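You operate a simulated robot arm through the tools that you are given. There is no shell and no other tool. Be economical: measure what you need, move in short steps, check, and stop when the job is done.

Carry out the task below with a simulated two-armed robot. There is one attempt and no reset: what you move stays moved.

JOB
Wipe up the spill on the wall end office side top with the cloth and put it back.

Only the result counts: the job must be done as asked and must still hold three seconds after the hand-in. Knocking over, shifting, dropping, spilling or breaking anything else fails it. Flat cloth is picked up by pressing the open fingertips on it (5 to 10 N) and closing them slowly along it; thin cloth reads only 2 to 8 mm in the jaws.

ROBOT AND FRAMES
Two 7-joint arms with two-finger parallel grippers on one trunk, on a base that drives. Base frame: it is fixed to the floor where the robot stands at the start and does not move with it; the origin is under the middle of the robot, x ahead of it, y to its left, z up. Lengths are in mm, angles in degrees, forces in N, time in s.
The left shoulder is at the start at [70, 163, 1120], the right one opposite. Payload 3.43 kg a hand.
The tool frame of a hand sits at the grasp point between the pads (the TCP): z along the fingers, y along the line on which they close. The tips reach 34 mm beyond it. The gripper opens to 128 mm. The fingers are 24 mm wide and 12 mm thick; the gripper's body (48 by 130 mm) begins 96 mm behind the TCP.
Orientation is that of the tool frame in the base frame, as [roll, pitch, yaw] about the fixed x, y, z axes, in that order (R = Rz(yaw) Ry(pitch) Rx(roll)). With the fingers straight down and closing along the base's y, the tool's x points along the base's -x, its y along +y and its z along -z.

CONTROLS
- The arms move only by the tool move_arm. It takes "left_rows", "right_rows" or both (then of equal length, played together; a hand with none holds still); each is a list of rows, each a list of 3 entries, a list of its own where there are three numbers: the shift along the tool's x, y, z in units of 50 mm (1.0 is 50 mm), then the turn, a rotation vector about the tool's x, y, z in units of 4 degrees (1.0 is 4 degrees), then the closure in counts, from 0 (fully open) to 255 (shut). In form: [[[tx, ty, tz], [wx, wy, wz], gripper], ...]. A call has 1 to 12 rows; each row shifts and turns the commanded pose from where the row before left it, along the tool's axes as they then stand. A call with a number of a shift or a turn outside -1 to 1 is refused whole. Rows are played at 5 a second. More than 50 mm and 8.6 degrees between two rows, or a gripper value outside its range, and nothing of the call is played. Where a pose cannot be reached the arm comes as near as it can. A force on the tool above 40 N (or 10 N above the force at the start of the call, whichever is more), or a blocked arm, ends the call early, and 0.2 s more pass. The fingers move at their own pace (about 153 mm/s each) and stop on an object; they squeeze with about 30 N. The grip force told is the motor's: it shows also when the fingers shut on nothing. Time passes only in rows, and 0.2 s behind the last, so rows that do not move let the fingers close. It gives the time, the measured TCP pose, the force on the tool (base axes), the opening and the grip force at its end, in the units of the frame above (readings bear some noise).
- Cameras (640 x 400 px; columns grow to the right, rows downward): "scene" is now at [129, -3.4, 1329.5]; the picture's right is [-0.04, -1.00, 0.00], its down [-0.74, 0.03, -0.68] and it looks along [0.67, -0.03, -0.74] (base axes); focal length 263 px, centre (320, 200). "left" rides on the left gripper at [76, 11, -160] in its tool frame; the picture's right is [-0.15, 0.99, 0.00], its down [-0.88, -0.13, -0.46] and it looks along [-0.45, -0.07, 0.89] (tool axes); focal length 234 px, centre (320, 200). "right" rides on the right gripper at [76, -11, -160] in its tool frame; the picture's right is [0.15, 0.99, 0.00], its down [-0.88, 0.13, -0.46] and it looks along [-0.45, 0.07, 0.89] (tool axes); focal length 234 px, centre (320, 200). There is no depth. A picture from a camera that has moved, and an enlarged one, comes with that camera's place and axes in the base frame and with its lens.
- grab_frame(camera): a new picture of that camera. The clock stands still meanwhile.
- slide_trunk(by): slides the trunk up (or, below 0, down) by that many mm; the arms and the scene camera ride with it, the base frame stays. It gives what a move gives, with no picture.
- base_move(legs): drives the robot by 1 to 6 legs, each [ahead, left, turn to the left] in mm, mm and degrees, along the robot's own axes; the way and the turn of a leg run together, so that a leg with both is an arc; at most 1500 mm and 180 degrees a leg. The arms and the cameras ride along, it lands a little off, and it stops where it bumps. It gives what a move gives.
- aim_head(pan, tilt): turns the head with the scene camera to pan (to the left, within 86 degrees either way) and tilt (down, from -29 to 69), counted from straight ahead of the robot. It gives what a move gives.
- zoom(camera, box): a new picture of the part [left, top, right, bottom] of that camera's present view, enlarged. The clock stands still meanwhile.
- sign_off(): hands the job in; it is judged then, once.

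Work in short steps. Places have to be worked out from the pictures, the camera data and where the tool is seen: move nearer, look again, correct. Check each grasp and each placing, and mend what went wrong. You have 120 turns and 100 pictures in all, those below and enlarged ones among them. Open the grippers and draw the arms clear of the work before you hand the job in, unless the task says otherwise; then end with one line.

The tools are called after "Request:" as a command line: name --argument value ..., lists and objects as JSON in quotes. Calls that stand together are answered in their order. move_arm: Moves the arms, as the interface text tells. Its arguments: {"type":"object","properties":{"left_rows":{"type":"array"},"right_rows":{"type":"array"}},"required":[]} The other tools are called the same way: slide_trunk (by) slides the trunk up or down; base_move (legs) drives the base; aim_head (pan, tilt) turns the head that bears the scene camera; grab_frame (camera) takes a picture; zoom (camera, box) takes an enlarged picture of a part of a camera's view; sign_off () hands the job in.

At the start:

```text
time_s: 0.0
left_eef_pos: [584.4, 141.4, 992.1]
left_ee_rot: [180.0, 0.0, -179.9]
left_wrist_force: [0.3, 0.2, 0.1]
left_gripper_width: 128.1
left_finger_force: 0.0
right_eef_pos: [458.1, -249.2, 1076.3]
right_ee_rot: [-180.0, 0.1, -180.0]
right_wrist_force: [0.3, -0.6, 0.1]
right_gripper_width: 128.2
right_finger_force: 0.0
trunk travel left (down, up): [-600.0, 340.0]
robot x, y, heading: [2.5, -1.4, 0.1]
head pan, tilt: [-2.3, 47.5]
```

scene: 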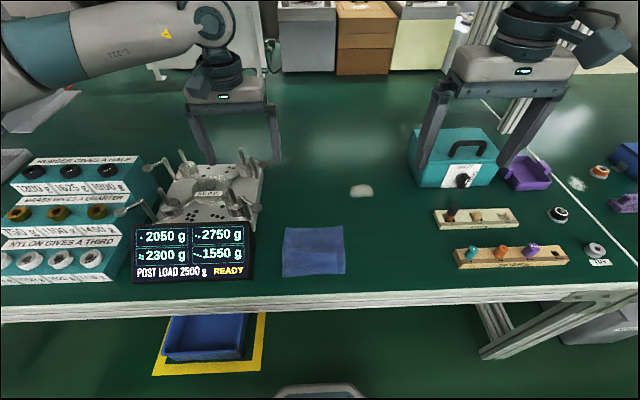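
right: 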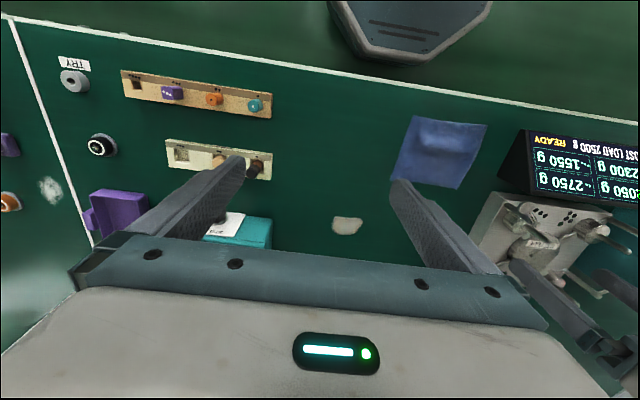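
left: 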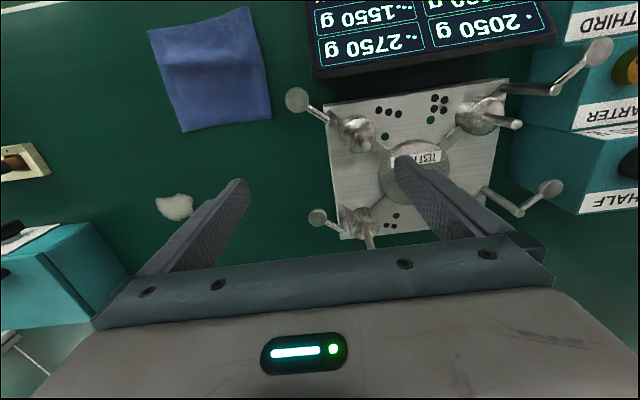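

I see a cloth near (320,250), one white spill on the near top, and another beyond the white line on the right. I need to find out which one is on the "wall end office side top", so I look around first.

Request:
aim_head --pan 0 --tilt 10

Request:
grab_frame --camera "scene"

Request:
aim_head --pan -60 --tilt 20

Request:
grab_frame --camera "scene"

Request:
aim_head --pan 60 --tilt 20

Request:
grab_frame --camera "scene"

```text
time_s: 1.0
left_eef_pos: [585.1, 141.3, 992.1]
left_ee_rot: [-180.0, -0.1, -179.9]
left_wrist_force: [-0.5, -0.3, -0.1]
left_gripper_width: 128.2
left_finger_force: 0.1
right_eef_pos: [458.1, -249.6, 1077.3]
right_ee_rot: [-179.9, 0.0, 179.9]
right_wrist_force: [0.1, -0.5, 0.5]
right_gripper_width: 128.2
right_finger_force: 0.0
trunk travel left (down, up): [-600.0, 340.0]
robot x, y, heading: [0.1, -0.7, 0.1]
head pan, tilt: [0.0, 10.0]
```

```text
96 pictures are left
camera scene: at [142.9, -0.2, 1387.8], right [0.0, -1.0, 0.0], down [-0.17, 0.0, -0.98], along [0.98, 0.0, -0.17], focal length 263 px, centre (320, 200)
```

scene: 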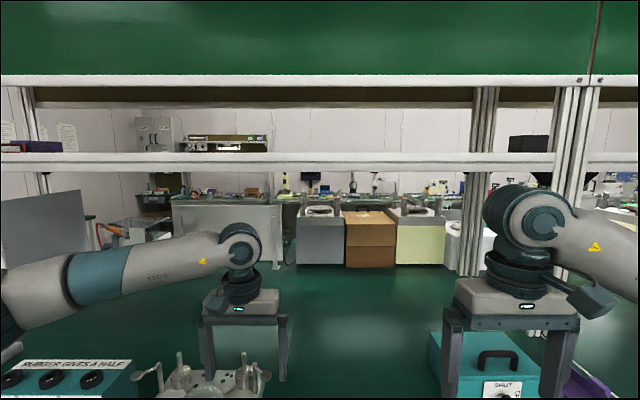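

```text
time_s: 2.3
left_eef_pos: [585.3, 141.9, 991.6]
left_ee_rot: [179.9, -0.1, -179.9]
left_wrist_force: [-0.1, 0.3, -0.5]
left_gripper_width: 128.2
left_finger_force: 0.1
right_eef_pos: [458.1, -250.1, 1077.3]
right_ee_rot: [180.0, -0.1, -180.0]
right_wrist_force: [-0.4, 0.2, -0.5]
right_gripper_width: 127.9
right_finger_force: 0.0
trunk travel left (down, up): [-600.0, 340.0]
robot x, y, heading: [1.5, -1.4, 0.0]
head pan, tilt: [-60.0, 20.0]
```

```text
95 pictures are left
camera scene: at [96.5, -80.8, 1371.7], right [-0.87, -0.5, 0.0], down [-0.17, 0.3, -0.94], along [0.47, -0.81, -0.34], focal length 263 px, centre (320, 200)
```

scene: 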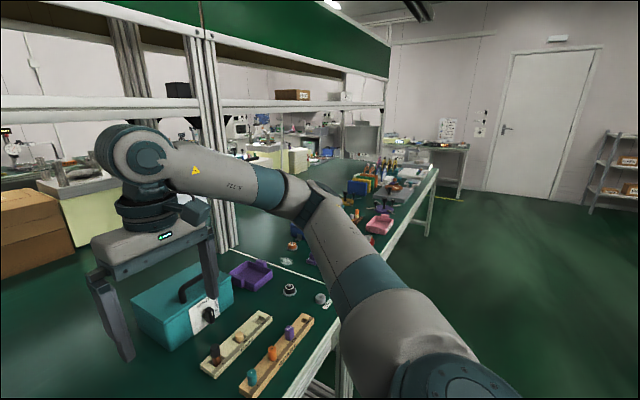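

```text
time_s: 4.3
left_eef_pos: [586.1, 141.3, 993.0]
left_ee_rot: [-180.0, 0.0, -179.9]
left_wrist_force: [0.5, 0.2, -0.6]
left_gripper_width: 128.1
left_finger_force: 0.0
right_eef_pos: [457.8, -249.4, 1076.2]
right_ee_rot: [180.0, -0.1, 179.9]
right_wrist_force: [-0.4, -0.4, 0.1]
right_gripper_width: 128.2
right_finger_force: 0.1
trunk travel left (down, up): [-600.0, 340.0]
robot x, y, heading: [1.2, -3.7, 0.0]
head pan, tilt: [60.0, 20.0]
```

```text
94 pictures are left
camera scene: at [96.5, 80.4, 1371.6], right [0.87, -0.5, 0.0], down [-0.17, -0.3, -0.94], along [0.47, 0.81, -0.34], focal length 263 px, centre (320, 200)
```

scene: 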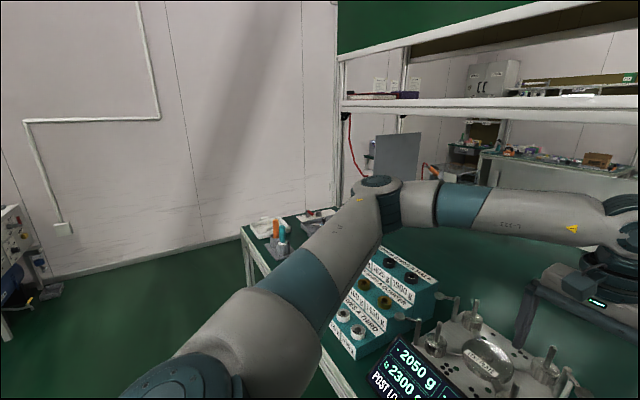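

The left end of this bench is near a wall and the right end runs toward a door. I look for what marks the "office" side.

Request:
aim_head --pan 86 --tilt 5

Request:
grab_frame --camera "scene"

Request:
aim_head --pan -86 --tilt 5

Request:
grab_frame --camera "scene"

Request:
aim_head --pan 0 --tilt 35

Request:
grab_frame --camera "scene"

```text
time_s: 5.2
left_eef_pos: [584.1, 141.6, 992.7]
left_ee_rot: [179.9, 0.0, -179.9]
left_wrist_force: [-0.7, 0.1, 0.9]
left_gripper_width: 128.0
left_finger_force: 0.1
right_eef_pos: [457.6, -249.8, 1077.0]
right_ee_rot: [-180.0, 0.1, 180.0]
right_wrist_force: [-0.6, 0.5, -0.3]
right_gripper_width: 128.1
right_finger_force: 0.0
trunk travel left (down, up): [-600.0, 340.0]
robot x, y, heading: [-2.4, 0.8, 0.0]
head pan, tilt: [85.9, 5.0]
```

```text
93 pictures are left
camera scene: at [56.5, 91.4, 1396.0], right [1.0, -0.07, 0.0], down [-0.01, -0.09, -1.0], along [0.07, 0.99, -0.09], focal length 263 px, centre (320, 200)
```

scene: 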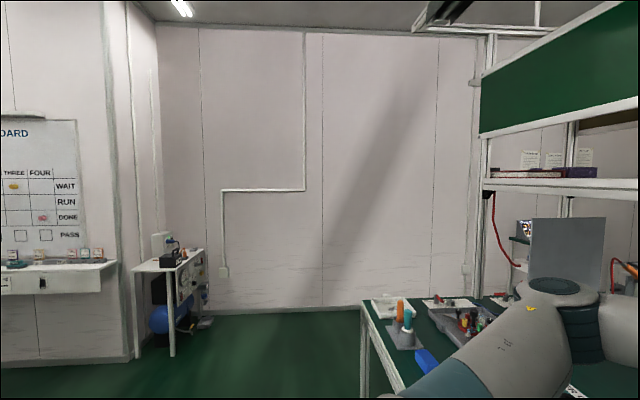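

```text
time_s: 7.8
left_eef_pos: [585.1, 140.9, 991.7]
left_ee_rot: [180.0, 0.0, -179.9]
left_wrist_force: [-0.1, -0.8, 1.1]
left_gripper_width: 128.0
left_finger_force: 0.1
right_eef_pos: [457.4, -249.3, 1077.8]
right_ee_rot: [-180.0, 0.1, -179.9]
right_wrist_force: [0.0, 0.5, -0.4]
right_gripper_width: 128.0
right_finger_force: 0.0
trunk travel left (down, up): [-600.0, 340.0]
robot x, y, heading: [-1.5, -1.0, 0.0]
head pan, tilt: [-85.9, 5.0]
```

```text
92 pictures are left
camera scene: at [56.4, -91.8, 1396.0], right [-1.0, -0.07, 0.0], down [-0.01, 0.09, -1.0], along [0.07, -0.99, -0.09], focal length 263 px, centre (320, 200)
```

scene: 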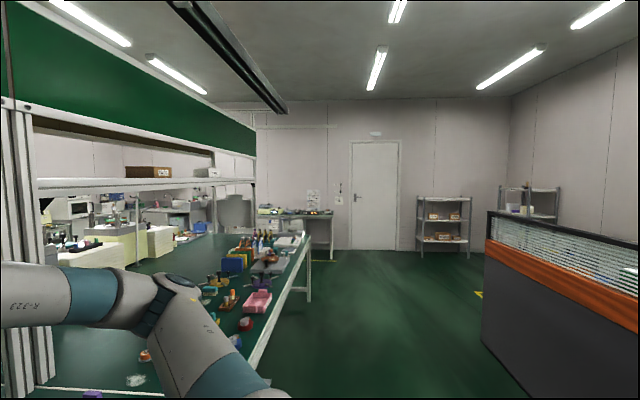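

```text
time_s: 9.4
left_eef_pos: [585.2, 141.0, 992.1]
left_ee_rot: [-180.0, -0.1, 180.0]
left_wrist_force: [0.0, -0.6, 0.6]
left_gripper_width: 128.2
left_finger_force: 0.1
right_eef_pos: [457.4, -249.2, 1077.5]
right_ee_rot: [179.9, 0.0, 179.9]
right_wrist_force: [0.4, 0.4, -0.6]
right_gripper_width: 128.3
right_finger_force: 0.1
trunk travel left (down, up): [-600.0, 340.0]
robot x, y, heading: [-3.4, -1.3, 0.3]
head pan, tilt: [0.0, 35.0]
```

```text
91 pictures are left
camera scene: at [137.9, -0.3, 1347.8], right [0.0, -1.0, 0.0], down [-0.57, 0.0, -0.82], along [0.82, 0.0, -0.57], focal length 263 px, centre (320, 200)
```

scene: 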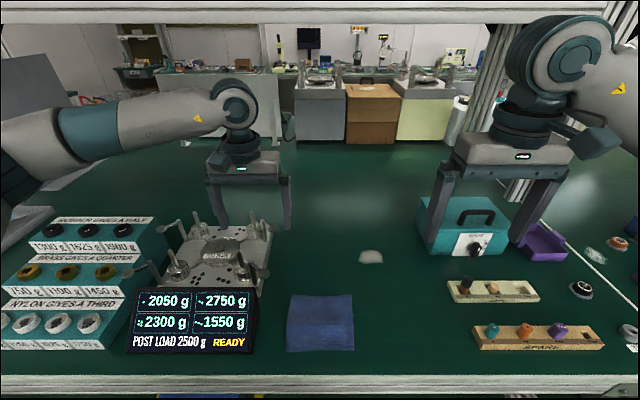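

The cubicle partition (office) is behind the robot and the wall is at the left end. So this near-left top is the wall end, office side, and the spill at about (725,-164) is the target; the one beyond the seam is not. I zoom in on the cloth and the spill.

Request:
zoom --camera "scene" --box '[260, 230, 420, 370]'

Request:
grab_frame --camera "right"

Request:
zoom --camera "scene" --box '[540, 180, 640, 320]'

```text
2.86 times, centred on (340, 300) of scene
camera zoom: at [137.9, -0.3, 1347.8], right [0.0, -1.0, 0.0], down [-0.57, 0.0, -0.82], along [0.82, 0.0, -0.57], focal length 752 px, centre (263, -86)
```

zoom: 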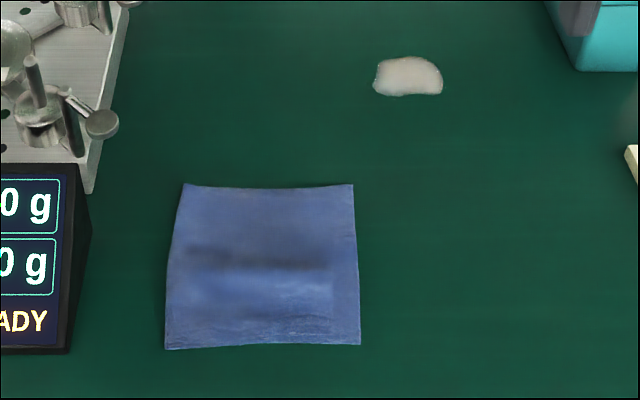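

```text
89 pictures are left
camera right: at [382.3, -259.2, 1236.4], right [-0.15, 0.99, 0.0], down [0.88, 0.13, 0.46], along [0.45, 0.07, -0.89], focal length 234 px, centre (320, 200)
```

right: 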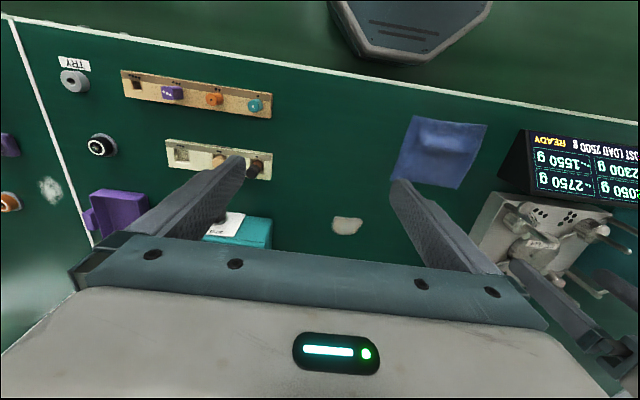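

```text
2.86 times, centred on (590, 250) of scene
camera zoom: at [137.9, -0.3, 1347.8], right [0.0, -1.0, 0.0], down [-0.57, 0.0, -0.82], along [0.82, 0.0, -0.57], focal length 752 px, centre (-451, 57)
```

zoom: 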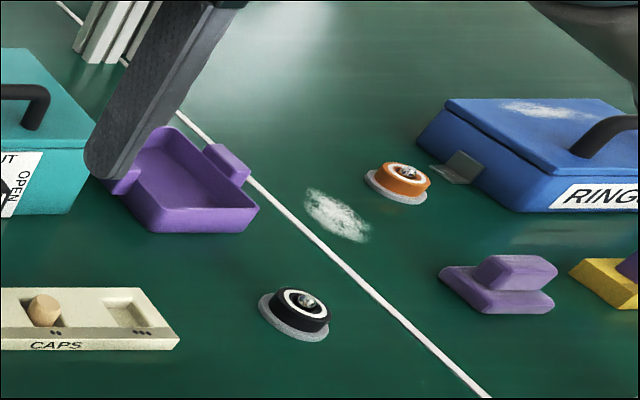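

The target is the cream blob at about (725,-164). The cloth spans about x 436–585, y -85 to 77. I clear the left hand up and to the left, and bring the right hand above the far part of the cloth at z 850 with the fingers part-closed.

Request:
move_arm --left_rows '[[[0, 0.3, -0.2], [0, 0, 0], 0], [[0, 0.3, -0.2], [0, 0, 0], 0], [[0, 0.3, -0.2], [0, 0, 0], 0], [[0, 0.3, -0.2], [0, 0, 0], 0], [[0, 0.3, -0.2], [0, 0, 0], 0], [[0, 0.3, -0.2], [0, 0, 0], 0], [[0, 0.3, -0.2], [0, 0, 0], 0], [[0, 0.3, -0.2], [0, 0, 0], 0]]' --right_rows '[[[-0.257, 0.61, 0.569], [0, 0, 0], 150], [[-0.257, 0.61, 0.569], [0, 0, 0], 150], [[-0.257, 0.61, 0.569], [0, 0, 0], 150], [[-0.257, 0.61, 0.569], [0, 0, 0], 150], [[-0.257, 0.61, 0.569], [0, 0, 0], 150], [[-0.257, 0.61, 0.569], [0, 0, 0], 150], [[-0.257, 0.61, 0.569], [0, 0, 0], 150], [[-0.257, 0.61, 0.569], [0, 0, 0], 150]]'

Request:
grab_frame --camera "right"

Request:
grab_frame --camera "scene"

```text
time_s: 11.2
left_eef_pos: [587.2, 262.8, 1071.2]
left_ee_rot: [-179.9, -0.1, 179.9]
left_wrist_force: [0.8, 0.5, -0.2]
left_gripper_width: 127.9
left_finger_force: 0.0
right_eef_pos: [560.6, -3.5, 848.9]
right_ee_rot: [179.9, 0.0, -179.9]
right_wrist_force: [-0.9, -0.6, 0.0]
right_gripper_width: 52.6
right_finger_force: 0.0
trunk travel left (down, up): [-600.0, 340.0]
robot x, y, heading: [3.2, 1.9, 0.2]
head pan, tilt: [0.0, 35.0]
```

```text
87 pictures are left
camera right: at [484.7, -14.1, 1009.0], right [-0.15, 0.99, 0.0], down [0.88, 0.13, 0.46], along [0.45, 0.07, -0.89], focal length 234 px, centre (320, 200)
```

right: 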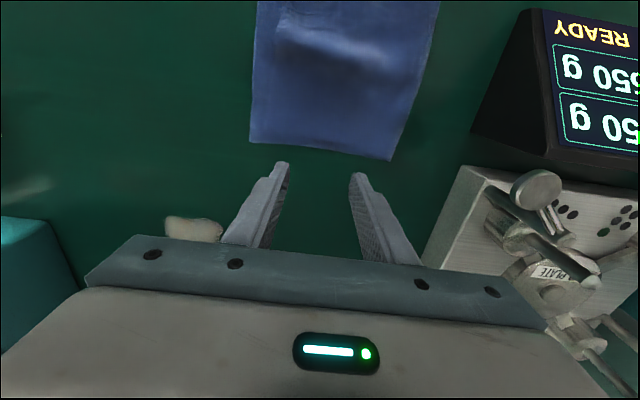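

```text
86 pictures are left
camera scene: at [138.4, 1.5, 1347.7], right [0.0, -1.0, 0.0], down [-0.57, 0.0, -0.82], along [0.82, 0.0, -0.57], focal length 263 px, centre (320, 200)
```

scene: 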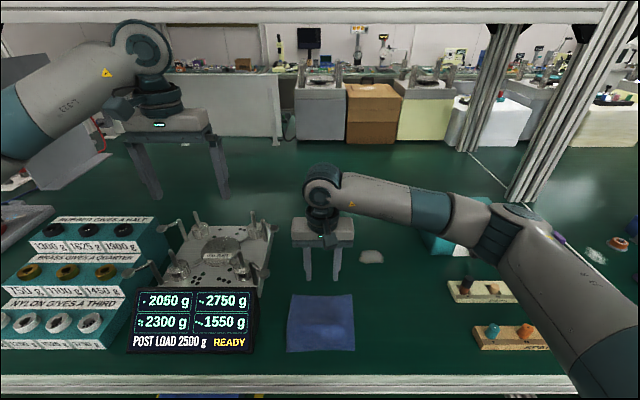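

The two cameras differ a little on the cloth's far edge (x about 565–585). I go down to tips about 20 mm above the table at x 545 and compare directly.

Request:
move_arm --right_rows '[[[0.1, 0, 0.55], [0, 0, 0], 150], [[0.1, 0, 0.55], [0, 0, 0], 150], [[0.1, 0, 0.55], [0, 0, 0], 150], [[0, 0, 0], [0, 0, 0], 150]]'

Request:
grab_frame --camera "right"

Request:
zoom --camera "scene" --box '[260, 230, 420, 370]'

```text
time_s: 11.9
left_eef_pos: [585.9, 260.7, 1071.9]
left_ee_rot: [-180.0, 0.1, -180.0]
left_wrist_force: [0.4, -0.7, -0.8]
left_gripper_width: 128.2
left_finger_force: 0.0
right_eef_pos: [550.2, -6.0, 794.7]
right_ee_rot: [179.6, 0.6, -179.9]
right_wrist_force: [-2.8, -0.8, 13.4]
right_gripper_width: 52.6
right_finger_force: 0.1
trunk travel left (down, up): [-600.0, 340.0]
robot x, y, heading: [3.7, -2.5, -0.2]
head pan, tilt: [0.0, 35.0]
stopped in row 3 (right hand): the force on the tool passed its limit (the readings are from after the stop); the commanded pose is now the measured one
```

```text
85 pictures are left
camera right: at [473.5, -16.6, 954.4], right [-0.15, 0.99, 0.01], down [0.88, 0.13, 0.47], along [0.46, 0.07, -0.88], focal length 234 px, centre (320, 200)
```

right: 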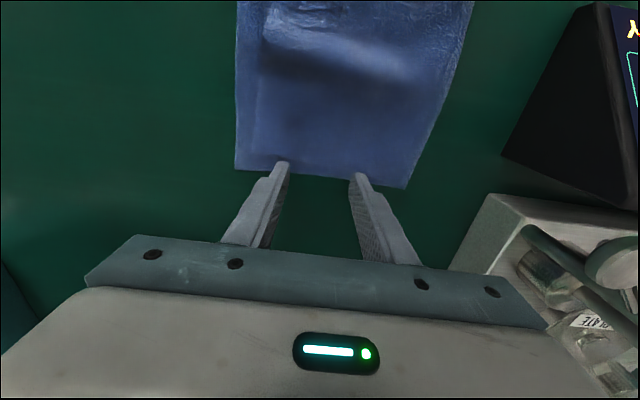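

```text
2.86 times, centred on (340, 300) of scene
camera zoom: at [136.6, -0.8, 1348.0], right [0.0, -1.0, 0.0], down [-0.57, 0.0, -0.82], along [0.82, 0.0, -0.57], focal length 752 px, centre (263, -86)
```

zoom: 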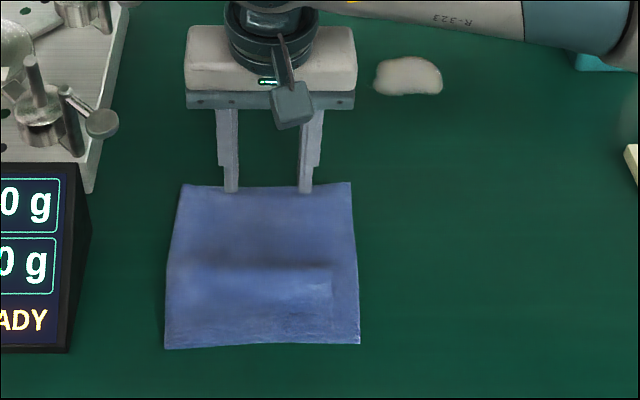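

Contact came at TCP z 795, so the real surface is at about z 760; both cameras then agree, with the far edge at x≈553 and the spill at about (680,-151). I lift a little, shift 17 mm inward and come down gently.

Request:
move_arm --right_rows '[[[0, 0, -0.24], [0, 0, 0], 150], [[0.34, 0, 0], [0, 0, 0], 150], [[0, 0, 0.14], [0, 0, 0], 150], [[0, 0, 0.06], [0, 0, 0], 150], [[0, 0, 0.02], [0, 0, 0], 150], [[0, 0, 0], [0, 0, 0], 150]]'

```text
time_s: 13.3
left_eef_pos: [585.6, 262.1, 1072.2]
left_ee_rot: [180.0, 0.0, -179.9]
left_wrist_force: [0.2, -0.8, 0.7]
left_gripper_width: 127.8
left_finger_force: 0.0
right_eef_pos: [533.8, -5.5, 797.0]
right_ee_rot: [179.6, 0.6, 180.0]
right_wrist_force: [1.2, -0.6, 12.1]
right_gripper_width: 53.1
right_finger_force: 0.1
trunk travel left (down, up): [-600.0, 340.0]
robot x, y, heading: [2.8, 0.9, -0.1]
head pan, tilt: [0.0, 35.0]
```

Pressing at 12 N, slightly high; I ease by about 1 mm and close slowly.

Request:
move_arm --right_rows '[[[0, 0, -0.02], [0, 0, 0], 150], [[0, 0, 0], [0, 0, 0], 160], [[0, 0, 0], [0, 0, 0], 170], [[0, 0, 0], [0, 0, 0], 180], [[0, 0, 0], [0, 0, 0], 190], [[0, 0, 0], [0, 0, 0], 200], [[0, 0, 0], [0, 0, 0], 210], [[0, 0, 0], [0, 0, 0], 220], [[0, 0, 0], [0, 0, 0], 230], [[0, 0, 0], [0, 0, 0], 240], [[0, 0, 0], [0, 0, 0], 255], [[0, 0, 0], [0, 0, 0], 255]]'

Request:
grab_frame --camera "right"

Request:
zoom --camera "scene" --box '[260, 230, 420, 370]'

```text
time_s: 15.9
left_eef_pos: [586.5, 262.2, 1071.9]
left_ee_rot: [180.0, 0.0, -179.9]
left_wrist_force: [0.8, 0.1, 0.3]
left_gripper_width: 128.2
left_finger_force: 0.1
right_eef_pos: [533.8, -6.3, 795.1]
right_ee_rot: [179.6, 0.6, -180.0]
right_wrist_force: [-0.8, -0.1, 8.9]
right_gripper_width: 5.6
right_finger_force: 29.5
trunk travel left (down, up): [-600.0, 340.0]
robot x, y, heading: [1.2, 1.9, -0.1]
head pan, tilt: [0.0, 35.0]
```

```text
83 pictures are left
camera right: at [456.9, -16.8, 954.8], right [-0.15, 0.99, 0.01], down [0.88, 0.13, 0.47], along [0.46, 0.07, -0.89], focal length 234 px, centre (320, 200)
```

right: 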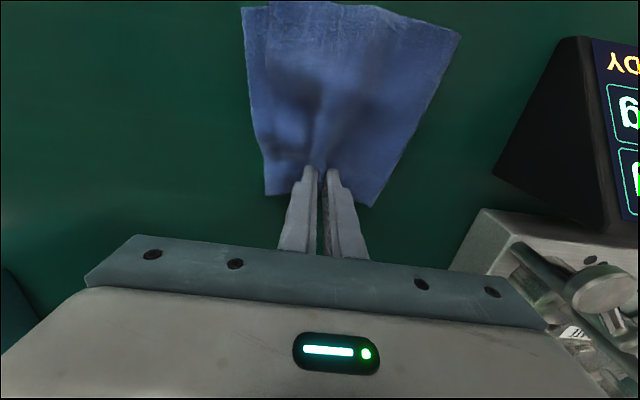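

```text
2.86 times, centred on (340, 300) of scene
camera zoom: at [137.2, -0.2, 1347.9], right [0.0, -1.0, 0.0], down [-0.57, 0.0, -0.82], along [0.82, 0.0, -0.57], focal length 752 px, centre (263, -86)
```

zoom: 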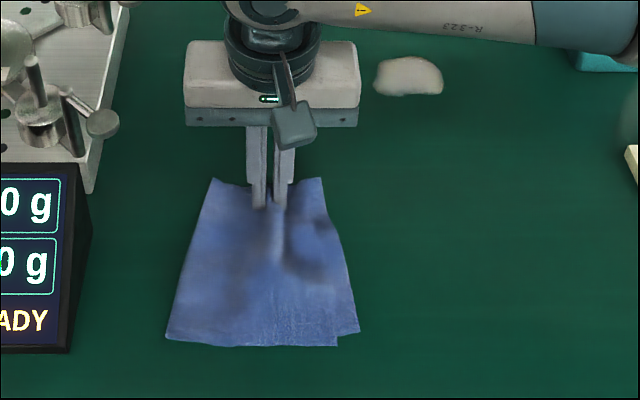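

The grip reads 5.6 mm, so cloth is in the jaws. I lift 60 mm and check.

Request:
move_arm --right_rows '[[[0, 0, -0.3], [0, 0, 0], 255], [[0, 0, -0.4], [0, 0, 0], 255], [[0, 0, -0.5], [0, 0, 0], 255], [[0, 0, 0], [0, 0, 0], 255]]'

Request:
zoom --camera "scene" --box '[240, 180, 440, 370]'

```text
time_s: 16.9
left_eef_pos: [587.3, 262.8, 1071.1]
left_ee_rot: [-180.0, -0.1, -179.9]
left_wrist_force: [-0.6, 0.0, -0.3]
left_gripper_width: 128.0
left_finger_force: 0.0
right_eef_pos: [532.4, -5.6, 855.7]
right_ee_rot: [179.5, 0.6, -180.0]
right_wrist_force: [0.0, -0.2, 0.4]
right_gripper_width: 4.6
right_finger_force: 30.2
trunk travel left (down, up): [-600.0, 340.0]
robot x, y, heading: [0.2, 2.2, -0.2]
head pan, tilt: [0.0, 35.0]
```

```text
2.11 times, centred on (340, 275) of scene
camera zoom: at [138.3, -0.3, 1347.7], right [0.0, -1.0, 0.0], down [-0.57, 0.0, -0.82], along [0.82, 0.0, -0.57], focal length 554 px, centre (278, 42)
```

zoom: 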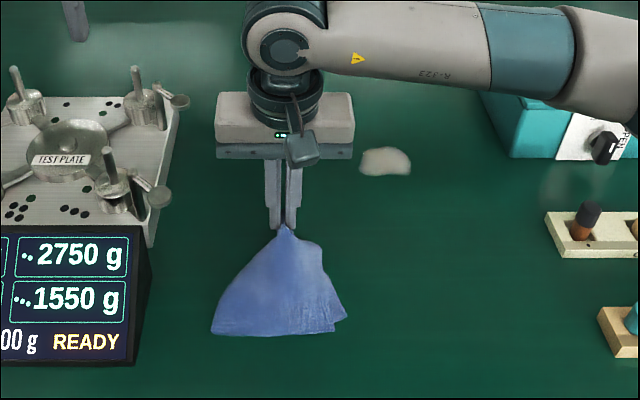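

The cloth is held. I carry it to just before the spill at (615,-150) and lower to about table level.

Request:
move_arm --right_rows '[[[-0.27, -0.48, -0.1], [0, 0, 0], 255], [[-0.27, -0.48, 0], [0, 0, 0], 255], [[-0.27, -0.48, 0], [0, 0, 0], 255], [[-0.27, -0.48, 0], [0, 0, 0], 255], [[-0.27, -0.48, 0], [0, 0, 0], 255], [[-0.27, -0.48, 0], [0, 0, 0], 255], [[0, 0, 0.4], [0, 0, 0], 255], [[0, 0, 0.5], [0, 0, 0], 255], [[0, 0, 0.3], [0, 0, 0], 255], [[0, 0, 0.04], [0, 0, 0], 255], [[0, 0, 0], [0, 0, 0], 255]]'

Request:
grab_frame --camera "right"

Request:
zoom --camera "scene" --box '[260, 180, 460, 370]'

```text
time_s: 19.4
left_eef_pos: [585.5, 262.8, 1072.6]
left_ee_rot: [-180.0, 0.0, -179.8]
left_wrist_force: [-0.1, 0.6, -0.5]
left_gripper_width: 127.9
left_finger_force: 0.0
right_eef_pos: [616.1, -149.5, 798.7]
right_ee_rot: [179.6, 0.7, -180.0]
right_wrist_force: [1.4, -0.7, 11.3]
right_gripper_width: 4.7
right_finger_force: 30.2
trunk travel left (down, up): [-600.0, 340.0]
robot x, y, heading: [2.5, -0.0, 0.1]
head pan, tilt: [0.0, 35.0]
```

```text
80 pictures are left
camera right: at [538.6, -159.7, 957.2], right [-0.15, 0.99, 0.01], down [0.88, 0.13, 0.47], along [0.46, 0.07, -0.88], focal length 234 px, centre (320, 200)
```

right: 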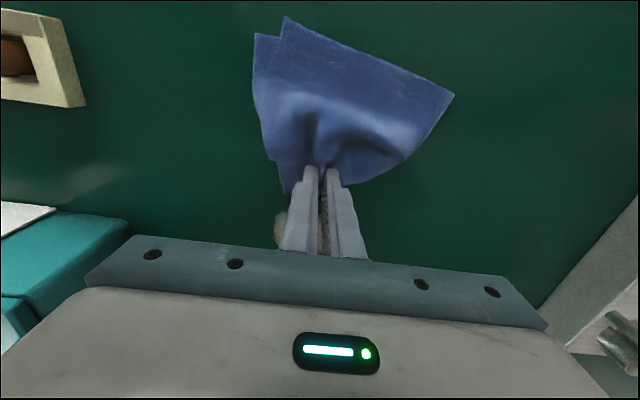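

```text
2.11 times, centred on (360, 275) of scene
camera zoom: at [137.1, -0.1, 1348.1], right [0.0, -1.0, 0.0], down [-0.57, 0.0, -0.82], along [0.82, 0.0, -0.57], focal length 554 px, centre (236, 42)
```

zoom: 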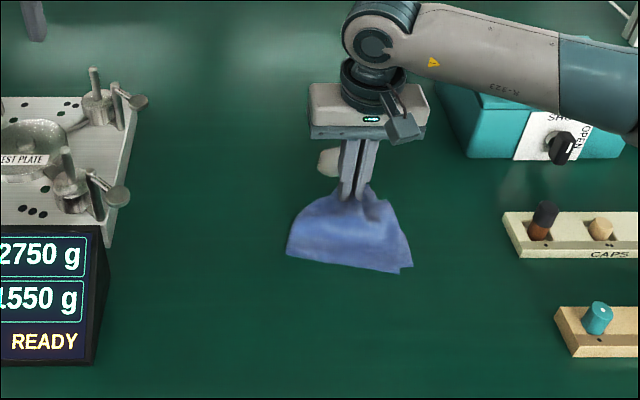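

The spill lies right ahead of the fingers. I make a wiping stroke of about 130 mm in +x under light pressure.

Request:
move_arm --right_rows '[[[-0.3, 0, -0.02], [0, 0, 0], 255], [[-0.35, 0, 0], [0, 0, 0], 255], [[-0.35, 0, 0], [0, 0, 0], 255], [[-0.35, 0, 0], [0, 0, 0], 255], [[-0.35, 0, 0], [0, 0, 0], 255], [[-0.35, 0, 0], [0, 0, 0], 255], [[-0.35, 0, 0], [0, 0, 0], 255], [[-0.2, 0, 0], [0, 0, 0], 255], [[0, 0, 0], [0, 0, 0], 255]]'

Request:
grab_frame --camera "right"

Request:
zoom --camera "scene" --box '[260, 180, 460, 370]'

```text
time_s: 21.4
left_eef_pos: [586.2, 263.3, 1071.3]
left_ee_rot: [-180.0, 0.0, -179.9]
left_wrist_force: [-0.3, -0.3, 0.2]
left_gripper_width: 127.9
left_finger_force: 0.0
right_eef_pos: [745.3, -149.5, 799.8]
right_ee_rot: [179.6, 0.4, -179.9]
right_wrist_force: [0.2, 1.2, 1.5]
right_gripper_width: 4.5
right_finger_force: 29.9
trunk travel left (down, up): [-600.0, 340.0]
robot x, y, heading: [0.5, 0.9, -0.0]
head pan, tilt: [0.0, 35.0]
```

```text
78 pictures are left
camera right: at [668.3, -159.9, 958.8], right [-0.15, 0.99, 0.01], down [0.88, 0.13, 0.46], along [0.46, 0.07, -0.89], focal length 234 px, centre (320, 200)
```

right: 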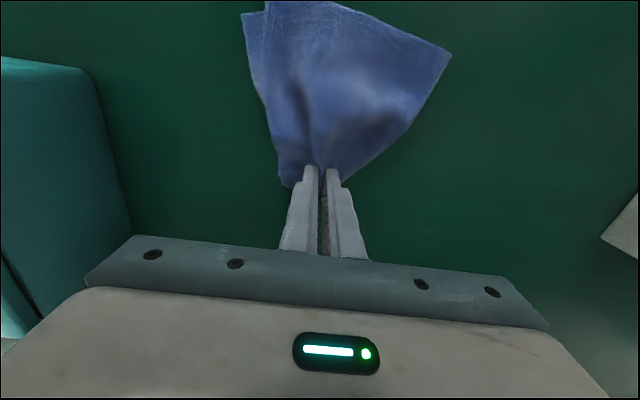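

```text
2.11 times, centred on (360, 275) of scene
camera zoom: at [137.9, -0.2, 1347.8], right [0.0, -1.0, 0.0], down [-0.57, 0.0, -0.82], along [0.82, 0.0, -0.57], focal length 554 px, centre (236, 42)
```

zoom: 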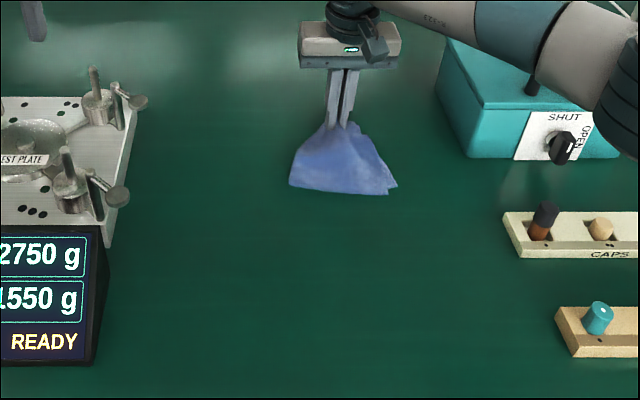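

The cloth now covers the spill. I lift to see what is left.

Request:
move_arm --right_rows '[[[0, 0, -0.6], [0, 0, 0], 255], [[0, 0, -0.8], [0, 0, 0], 255], [[0, 0, -0.8], [0, 0, 0], 255], [[0, 0, -0.8], [0, 0, 0], 255], [[0, 0, 0], [0, 0, 0], 255]]'

Request:
zoom --camera "scene" --box '[260, 180, 460, 370]'

```text
time_s: 22.6
left_eef_pos: [587.0, 261.9, 1071.6]
left_ee_rot: [179.9, -0.1, -179.9]
left_wrist_force: [-0.3, -0.3, 0.1]
left_gripper_width: 128.0
left_finger_force: 0.0
right_eef_pos: [742.7, -150.5, 950.3]
right_ee_rot: [179.5, 0.5, 180.0]
right_wrist_force: [-0.1, -0.7, -0.2]
right_gripper_width: 4.4
right_finger_force: 29.8
trunk travel left (down, up): [-600.0, 340.0]
robot x, y, heading: [-1.8, -1.2, -0.0]
head pan, tilt: [0.0, 35.0]
```

```text
2.11 times, centred on (360, 275) of scene
camera zoom: at [138.8, -0.4, 1347.7], right [0.0, -1.0, 0.0], down [-0.57, 0.0, -0.82], along [0.82, 0.0, -0.57], focal length 554 px, centre (236, 42)
```

zoom: 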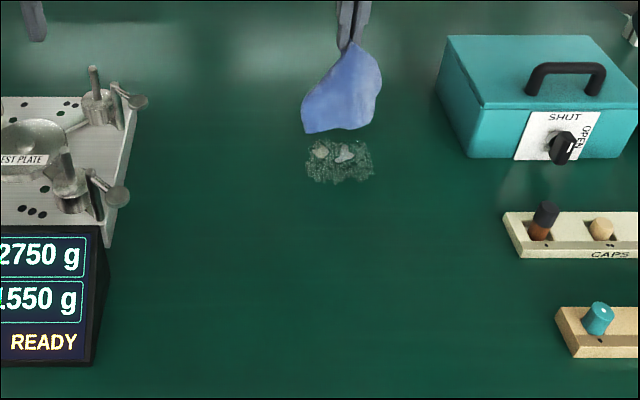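

Most of it is gone, with residue left over x 645–726, y -98 to -197. I go back to (630,-190), lower, and then zigzag over the area.

Request:
move_arm --right_rows '[[[0.45, -0.16, 0.3], [0, 0, 0], 255], [[0.45, -0.16, 0.3], [0, 0, 0], 255], [[0.45, -0.16, 0.3], [0, 0, 0], 255], [[0.45, -0.16, 0.3], [0, 0, 0], 255], [[0.45, -0.16, 0.3], [0, 0, 0], 255], [[0, 0, 0.8], [0, 0, 0], 255], [[0, 0, 0.5], [0, 0, 0], 255], [[0, 0, 0.2], [0, 0, 0], 255], [[0, 0, 0.06], [0, 0, 0], 255], [[0, 0, 0], [0, 0, 0], 255]]'

```text
time_s: 24.8
left_eef_pos: [584.2, 263.1, 1073.1]
left_ee_rot: [-180.0, 0.1, -179.9]
left_wrist_force: [-0.6, 0.0, 0.6]
left_gripper_width: 128.1
left_finger_force: 0.0
right_eef_pos: [631.8, -189.2, 800.5]
right_ee_rot: [179.5, 0.8, -180.0]
right_wrist_force: [2.8, -3.3, 25.0]
right_gripper_width: 4.8
right_finger_force: 30.2
trunk travel left (down, up): [-600.0, 340.0]
robot x, y, heading: [2.5, -1.3, 0.1]
head pan, tilt: [0.0, 35.0]
```

The force is 25 N, too much; I ease up about 3 mm and zigzag.

Request:
move_arm --right_rows '[[[0, 0, -0.06], [0, 0, 0], 255], [[-0.2, 0.9, 0], [0, 0, 0], 255], [[-0.1, 0.9, 0], [0, 0, 0], 255], [[-0.3, 0, 0], [0, 0, 0], 255], [[-0.1, -0.9, 0], [0, 0, 0], 255], [[-0.1, -0.9, 0], [0, 0, 0], 255], [[-0.4, 0, 0], [0, 0, 0], 255], [[-0.1, 0.9, 0], [0, 0, 0], 255], [[-0.1, 0.9, 0], [0, 0, 0], 255], [[-0.3, -0.4, 0], [0, 0, 0], 255], [[-0.6, -0.4, 0], [0, 0, 0], 255], [[-0.4, 0, 0], [0, 0, 0], 255]]'

Request:
move_arm --right_rows '[[[0, 0, -0.6], [0, 0, 0], 255], [[0, 0, -0.8], [0, 0, 0], 255], [[0, 0, -0.8], [0, 0, 0], 255], [[0, 0, -0.8], [0, 0, 0], 255], [[0, 0, 0], [0, 0, 0], 255]]'

Request:
zoom --camera "scene" --box '[260, 180, 460, 370]'

```text
time_s: 27.4
left_eef_pos: [586.3, 263.5, 1071.3]
left_ee_rot: [-180.0, 0.0, -180.0]
left_wrist_force: [0.2, 0.5, 0.2]
left_gripper_width: 127.8
left_finger_force: 0.0
right_eef_pos: [767.8, -139.8, 800.8]
right_ee_rot: [179.6, 0.6, 180.0]
right_wrist_force: [-1.2, 0.8, 3.7]
right_gripper_width: 4.7
right_finger_force: 30.5
trunk travel left (down, up): [-600.0, 340.0]
robot x, y, heading: [2.0, 1.7, -0.2]
head pan, tilt: [0.0, 35.0]
```

```text
time_s: 28.6
left_eef_pos: [586.0, 262.6, 1071.6]
left_ee_rot: [180.0, -0.1, -179.9]
left_wrist_force: [0.1, 1.2, 0.6]
left_gripper_width: 128.4
left_finger_force: 0.1
right_eef_pos: [766.6, -141.3, 949.9]
right_ee_rot: [179.6, 0.4, -180.0]
right_wrist_force: [-0.4, -0.2, 0.1]
right_gripper_width: 4.6
right_finger_force: 30.2
trunk travel left (down, up): [-600.0, 340.0]
robot x, y, heading: [-3.2, -1.7, 0.0]
head pan, tilt: [0.0, 35.0]
```

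```text
2.11 times, centred on (360, 275) of scene
camera zoom: at [138.8, -0.5, 1347.7], right [0.0, -1.0, 0.0], down [-0.57, 0.0, -0.82], along [0.82, 0.0, -0.57], focal length 554 px, centre (236, 42)
```

zoom: 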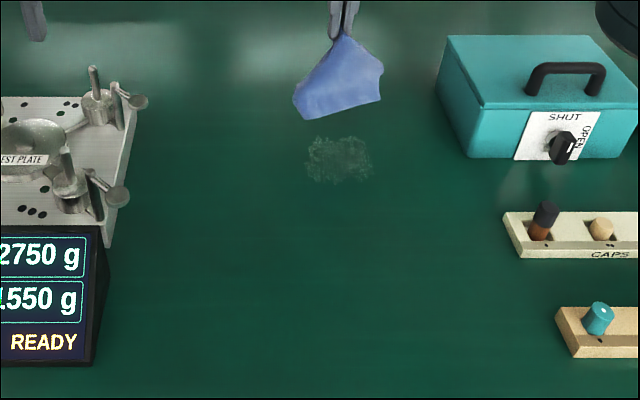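

Only a faint film remains. I repeat the zigzag.

Request:
move_arm --right_rows '[[[0.457, -0.163, 0.25], [0, 0, 0], 255], [[0.457, -0.163, 0.25], [0, 0, 0], 255], [[0.457, -0.163, 0.25], [0, 0, 0], 255], [[0.457, -0.163, 0.25], [0, 0, 0], 255], [[0.457, -0.163, 0.25], [0, 0, 0], 255], [[0.457, -0.163, 0.25], [0, 0, 0], 255], [[0, 0, 0.8], [0, 0, 0], 255], [[0, 0, 0.5], [0, 0, 0], 255], [[0, 0, 0.16], [0, 0, 0], 255], [[0, 0, 0], [0, 0, 0], 255]]'

Request:
move_arm --right_rows '[[[-0.1, 0.9, 0], [0, 0, 0], 255], [[-0.1, 0.9, 0], [0, 0, 0], 255], [[-0.3, 0.1, 0], [0, 0, 0], 255], [[-0.1, -0.9, 0], [0, 0, 0], 255], [[-0.1, -0.9, 0], [0, 0, 0], 255], [[-0.3, 0, 0], [0, 0, 0], 255], [[-0.1, 0.9, 0], [0, 0, 0], 255], [[-0.1, 0.9, 0], [0, 0, 0], 255], [[-0.3, 0, 0], [0, 0, 0], 255], [[-0.1, -0.9, 0], [0, 0, 0], 255], [[-0.1, -0.9, 0], [0, 0, 0], 255], [[-0.6, 0.4, 0], [0, 0, 0], 255]]'

Request:
move_arm --right_rows '[[[-0.6, 0.4, 0], [0, 0, 0], 255], [[0, 0, -0.6], [0, 0, 0], 255], [[0, 0, -0.8], [0, 0, 0], 255], [[0, 0, -0.8], [0, 0, 0], 255], [[0, 0, -0.8], [0, 0, 0], 255], [[0, 0, 0], [0, 0, 0], 255]]'

Request:
zoom --camera "scene" --box '[260, 180, 460, 370]'

```text
time_s: 30.8
left_eef_pos: [586.1, 263.7, 1071.2]
left_ee_rot: [-180.0, 0.0, -179.9]
left_wrist_force: [-0.2, -1.0, 0.8]
left_gripper_width: 128.0
left_finger_force: 0.1
right_eef_pos: [630.0, -186.6, 801.9]
right_ee_rot: [179.6, 0.6, -180.0]
right_wrist_force: [0.8, -1.1, 9.8]
right_gripper_width: 4.8
right_finger_force: 30.2
trunk travel left (down, up): [-600.0, 340.0]
robot x, y, heading: [2.0, -1.8, -0.1]
head pan, tilt: [0.0, 35.0]
```

```text
time_s: 33.4
left_eef_pos: [588.7, 264.8, 1070.9]
left_ee_rot: [-179.9, -0.1, -179.8]
left_wrist_force: [0.2, 0.2, 0.1]
left_gripper_width: 128.0
left_finger_force: 0.0
right_eef_pos: [745.5, -161.2, 801.7]
right_ee_rot: [179.7, 0.6, -180.0]
right_wrist_force: [-1.0, 0.8, 1.7]
right_gripper_width: 4.5
right_finger_force: 29.8
trunk travel left (down, up): [-600.0, 340.0]
robot x, y, heading: [1.0, 2.7, 0.0]
head pan, tilt: [0.0, 35.0]
```

```text
time_s: 34.8
left_eef_pos: [587.4, 263.0, 1070.6]
left_ee_rot: [180.0, -0.1, -179.9]
left_wrist_force: [0.0, 0.8, -0.7]
left_gripper_width: 128.0
left_finger_force: 0.1
right_eef_pos: [774.8, -145.0, 950.7]
right_ee_rot: [179.6, 0.4, -180.0]
right_wrist_force: [0.0, 0.6, -1.1]
right_gripper_width: 4.8
right_finger_force: 29.8
trunk travel left (down, up): [-600.0, 340.0]
robot x, y, heading: [3.8, 0.8, 0.0]
head pan, tilt: [0.0, 35.0]
```

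```text
2.11 times, centred on (360, 275) of scene
camera zoom: at [138.9, -0.2, 1347.6], right [0.0, -1.0, 0.0], down [-0.57, 0.0, -0.82], along [0.82, 0.0, -0.57], focal length 554 px, centre (236, 42)
```

zoom: 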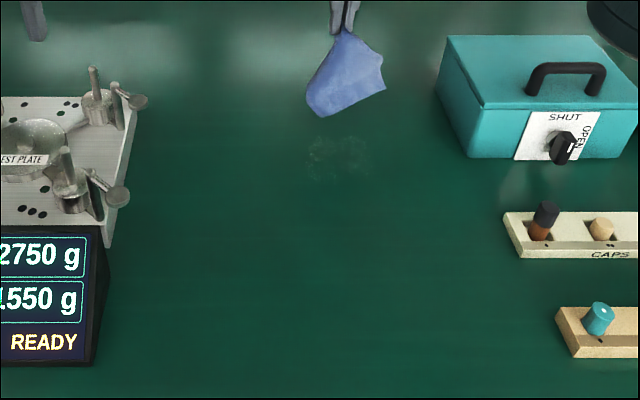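

Almost gone, with a very faint trace left. One more pass, shaped the same way.

Request:
move_arm --right_rows '[[[0.48, -0.15, 0.25], [0, 0, 0], 255], [[0.48, -0.15, 0.25], [0, 0, 0], 255], [[0.48, -0.15, 0.25], [0, 0, 0], 255], [[0.48, -0.15, 0.25], [0, 0, 0], 255], [[0.48, -0.15, 0.25], [0, 0, 0], 255], [[0.48, -0.15, 0.25], [0, 0, 0], 255], [[0, 0, 0.8], [0, 0, 0], 255], [[0, 0, 0.5], [0, 0, 0], 255], [[0, 0, 0.18], [0, 0, 0], 255], [[0, 0, 0], [0, 0, 0], 255]]'

Request:
move_arm --right_rows '[[[-0.1, 0.9, 0], [0, 0, 0], 255], [[-0.1, 0.9, 0], [0, 0, 0], 255], [[-0.3, 0.1, 0], [0, 0, 0], 255], [[-0.1, -0.9, 0], [0, 0, 0], 255], [[-0.1, -0.9, 0], [0, 0, 0], 255], [[-0.3, 0, 0.02], [0, 0, 0], 255], [[-0.1, 0.9, 0], [0, 0, 0], 255], [[-0.1, 0.9, 0], [0, 0, 0], 255], [[-0.3, 0, 0], [0, 0, 0], 255], [[-0.1, -0.9, 0], [0, 0, 0], 255], [[-0.1, -0.9, 0], [0, 0, 0], 255], [[-0.6, 0.4, 0], [0, 0, 0], 255]]'

Request:
move_arm --right_rows '[[[-0.6, 0.4, 0], [0, 0, 0], 255], [[0, 0, -0.6], [0, 0, 0], 255], [[0, 0, -0.8], [0, 0, 0], 255], [[0, 0, -0.8], [0, 0, 0], 255], [[0, 0, -0.8], [0, 0, 0], 255], [[0, 0, 0], [0, 0, 0], 255]]'

Request:
zoom --camera "scene" --box '[310, 210, 430, 300]'

```text
time_s: 37.0
left_eef_pos: [585.8, 263.0, 1072.0]
left_ee_rot: [180.0, 0.1, -179.9]
left_wrist_force: [0.4, 0.3, 0.3]
left_gripper_width: 127.9
left_finger_force: 0.1
right_eef_pos: [629.5, -187.3, 800.9]
right_ee_rot: [179.6, 0.5, 179.9]
right_wrist_force: [0.0, -0.1, 3.2]
right_gripper_width: 4.7
right_finger_force: 30.6
trunk travel left (down, up): [-600.0, 340.0]
robot x, y, heading: [2.6, 3.7, 0.1]
head pan, tilt: [0.0, 35.0]
```

```text
time_s: 39.5
left_eef_pos: [588.1, 265.3, 1069.9]
left_ee_rot: [-180.0, -0.1, -180.0]
left_wrist_force: [-0.4, 0.5, 0.3]
left_gripper_width: 127.9
left_finger_force: 0.1
right_eef_pos: [749.0, -163.1, 802.0]
right_ee_rot: [179.8, 0.5, -179.9]
right_wrist_force: [-0.2, 0.5, 0.3]
right_gripper_width: 4.5
right_finger_force: 29.9
trunk travel left (down, up): [-600.0, 340.0]
robot x, y, heading: [2.7, -0.5, -0.1]
head pan, tilt: [0.0, 35.0]
```

```text
time_s: 41.0
left_eef_pos: [588.6, 261.5, 1071.3]
left_ee_rot: [180.0, -0.1, -179.9]
left_wrist_force: [-0.2, 0.2, 0.6]
left_gripper_width: 128.0
left_finger_force: 0.1
right_eef_pos: [775.4, -145.0, 951.8]
right_ee_rot: [179.6, 0.4, 180.0]
right_wrist_force: [0.1, -0.4, -0.3]
right_gripper_width: 4.6
right_finger_force: 29.8
trunk travel left (down, up): [-600.0, 340.0]
robot x, y, heading: [1.2, -1.7, -0.3]
head pan, tilt: [0.0, 35.0]
```

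```text
4.44 times, centred on (370, 255) of scene
camera zoom: at [139.0, -0.1, 1347.6], right [0.0, -1.0, 0.0], down [-0.57, 0.0, -0.82], along [0.82, 0.0, -0.57], focal length 1171 px, centre (98, -44)
```

zoom: 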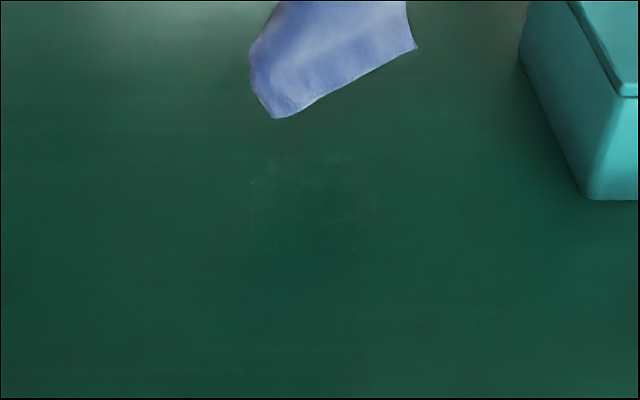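

Only a barely visible haze remains, mainly at the far-left part. One more pass with a bit more pressure, shifted slightly to +y and +x.

Request:
move_arm --right_rows '[[[0.45, -0.12, 0.25], [0, 0, 0], 255], [[0.45, -0.12, 0.25], [0, 0, 0], 255], [[0.45, -0.12, 0.25], [0, 0, 0], 255], [[0.45, -0.12, 0.25], [0, 0, 0], 255], [[0.45, -0.12, 0.25], [0, 0, 0], 255], [[0.45, -0.12, 0.25], [0, 0, 0], 255], [[0, 0, 0.8], [0, 0, 0], 255], [[0, 0, 0.5], [0, 0, 0], 255], [[0, 0, 0.24], [0, 0, 0], 255], [[0, 0, 0], [0, 0, 0], 255]]'

Request:
move_arm --right_rows '[[[-0.1, 0.9, 0], [0, 0, 0], 255], [[-0.1, 0.9, 0], [0, 0, 0], 255], [[-0.3, 0.1, 0.02], [0, 0, 0], 255], [[-0.1, -0.9, 0], [0, 0, 0], 255], [[-0.1, -0.9, 0], [0, 0, 0], 255], [[-0.3, 0, 0.02], [0, 0, 0], 255], [[-0.1, 0.9, 0], [0, 0, 0], 255], [[-0.1, 0.9, 0], [0, 0, 0], 255], [[-0.3, 0, 0.02], [0, 0, 0], 255], [[-0.1, -0.9, 0], [0, 0, 0], 255], [[-0.1, -0.9, 0], [0, 0, 0], 255], [[-0.6, 0.4, 0], [0, 0, 0], 255]]'

Request:
move_arm --right_rows '[[[-0.6, 0.4, 0], [0, 0, 0], 255], [[0, 0, -0.6], [0, 0, 0], 255], [[0, 0, -0.8], [0, 0, 0], 255], [[0, 0, -0.8], [0, 0, 0], 255], [[0, 0, -0.8], [0, 0, 0], 255], [[0, 0, 0], [0, 0, 0], 255]]'

Request:
zoom --camera "scene" --box '[310, 210, 430, 300]'

```text
time_s: 43.1
left_eef_pos: [585.9, 263.2, 1072.4]
left_ee_rot: [-180.0, 0.0, -179.9]
left_wrist_force: [-1.0, 0.4, 0.0]
left_gripper_width: 128.0
left_finger_force: 0.2
right_eef_pos: [641.2, -178.1, 799.2]
right_ee_rot: [179.6, 0.7, 180.0]
right_wrist_force: [2.9, 0.9, 9.9]
right_gripper_width: 4.5
right_finger_force: 30.8
trunk travel left (down, up): [-600.0, 340.0]
robot x, y, heading: [-3.1, -0.1, 0.3]
head pan, tilt: [0.0, 35.0]
```

```text
time_s: 45.8
left_eef_pos: [585.7, 264.3, 1070.7]
left_ee_rot: [-179.9, -0.1, 180.0]
left_wrist_force: [0.5, 0.0, -0.4]
left_gripper_width: 127.8
left_finger_force: 0.0
right_eef_pos: [755.2, -152.6, 799.7]
right_ee_rot: [179.8, 0.6, 179.9]
right_wrist_force: [-2.3, -1.4, 9.1]
right_gripper_width: 4.7
right_finger_force: 30.5
trunk travel left (down, up): [-600.0, 340.0]
robot x, y, heading: [2.0, -1.3, 0.2]
head pan, tilt: [0.0, 35.0]
```

```text
time_s: 47.1
left_eef_pos: [587.5, 262.8, 1071.1]
left_ee_rot: [179.9, -0.1, -179.8]
left_wrist_force: [0.0, -0.3, -0.1]
left_gripper_width: 128.1
left_finger_force: 0.0
right_eef_pos: [785.8, -134.4, 946.5]
right_ee_rot: [179.6, 0.4, -179.9]
right_wrist_force: [0.9, 0.1, -0.1]
right_gripper_width: 4.9
right_finger_force: 29.7
trunk travel left (down, up): [-600.0, 340.0]
robot x, y, heading: [0.5, 0.3, -0.1]
head pan, tilt: [0.0, 35.0]
```

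```text
4.44 times, centred on (370, 255) of scene
camera zoom: at [139.0, -0.2, 1347.6], right [0.0, -1.0, 0.0], down [-0.57, 0.0, -0.82], along [0.82, 0.0, -0.57], focal length 1171 px, centre (98, -44)
```

zoom: 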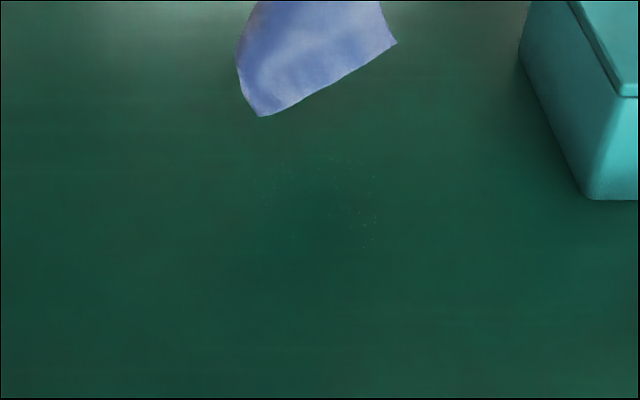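

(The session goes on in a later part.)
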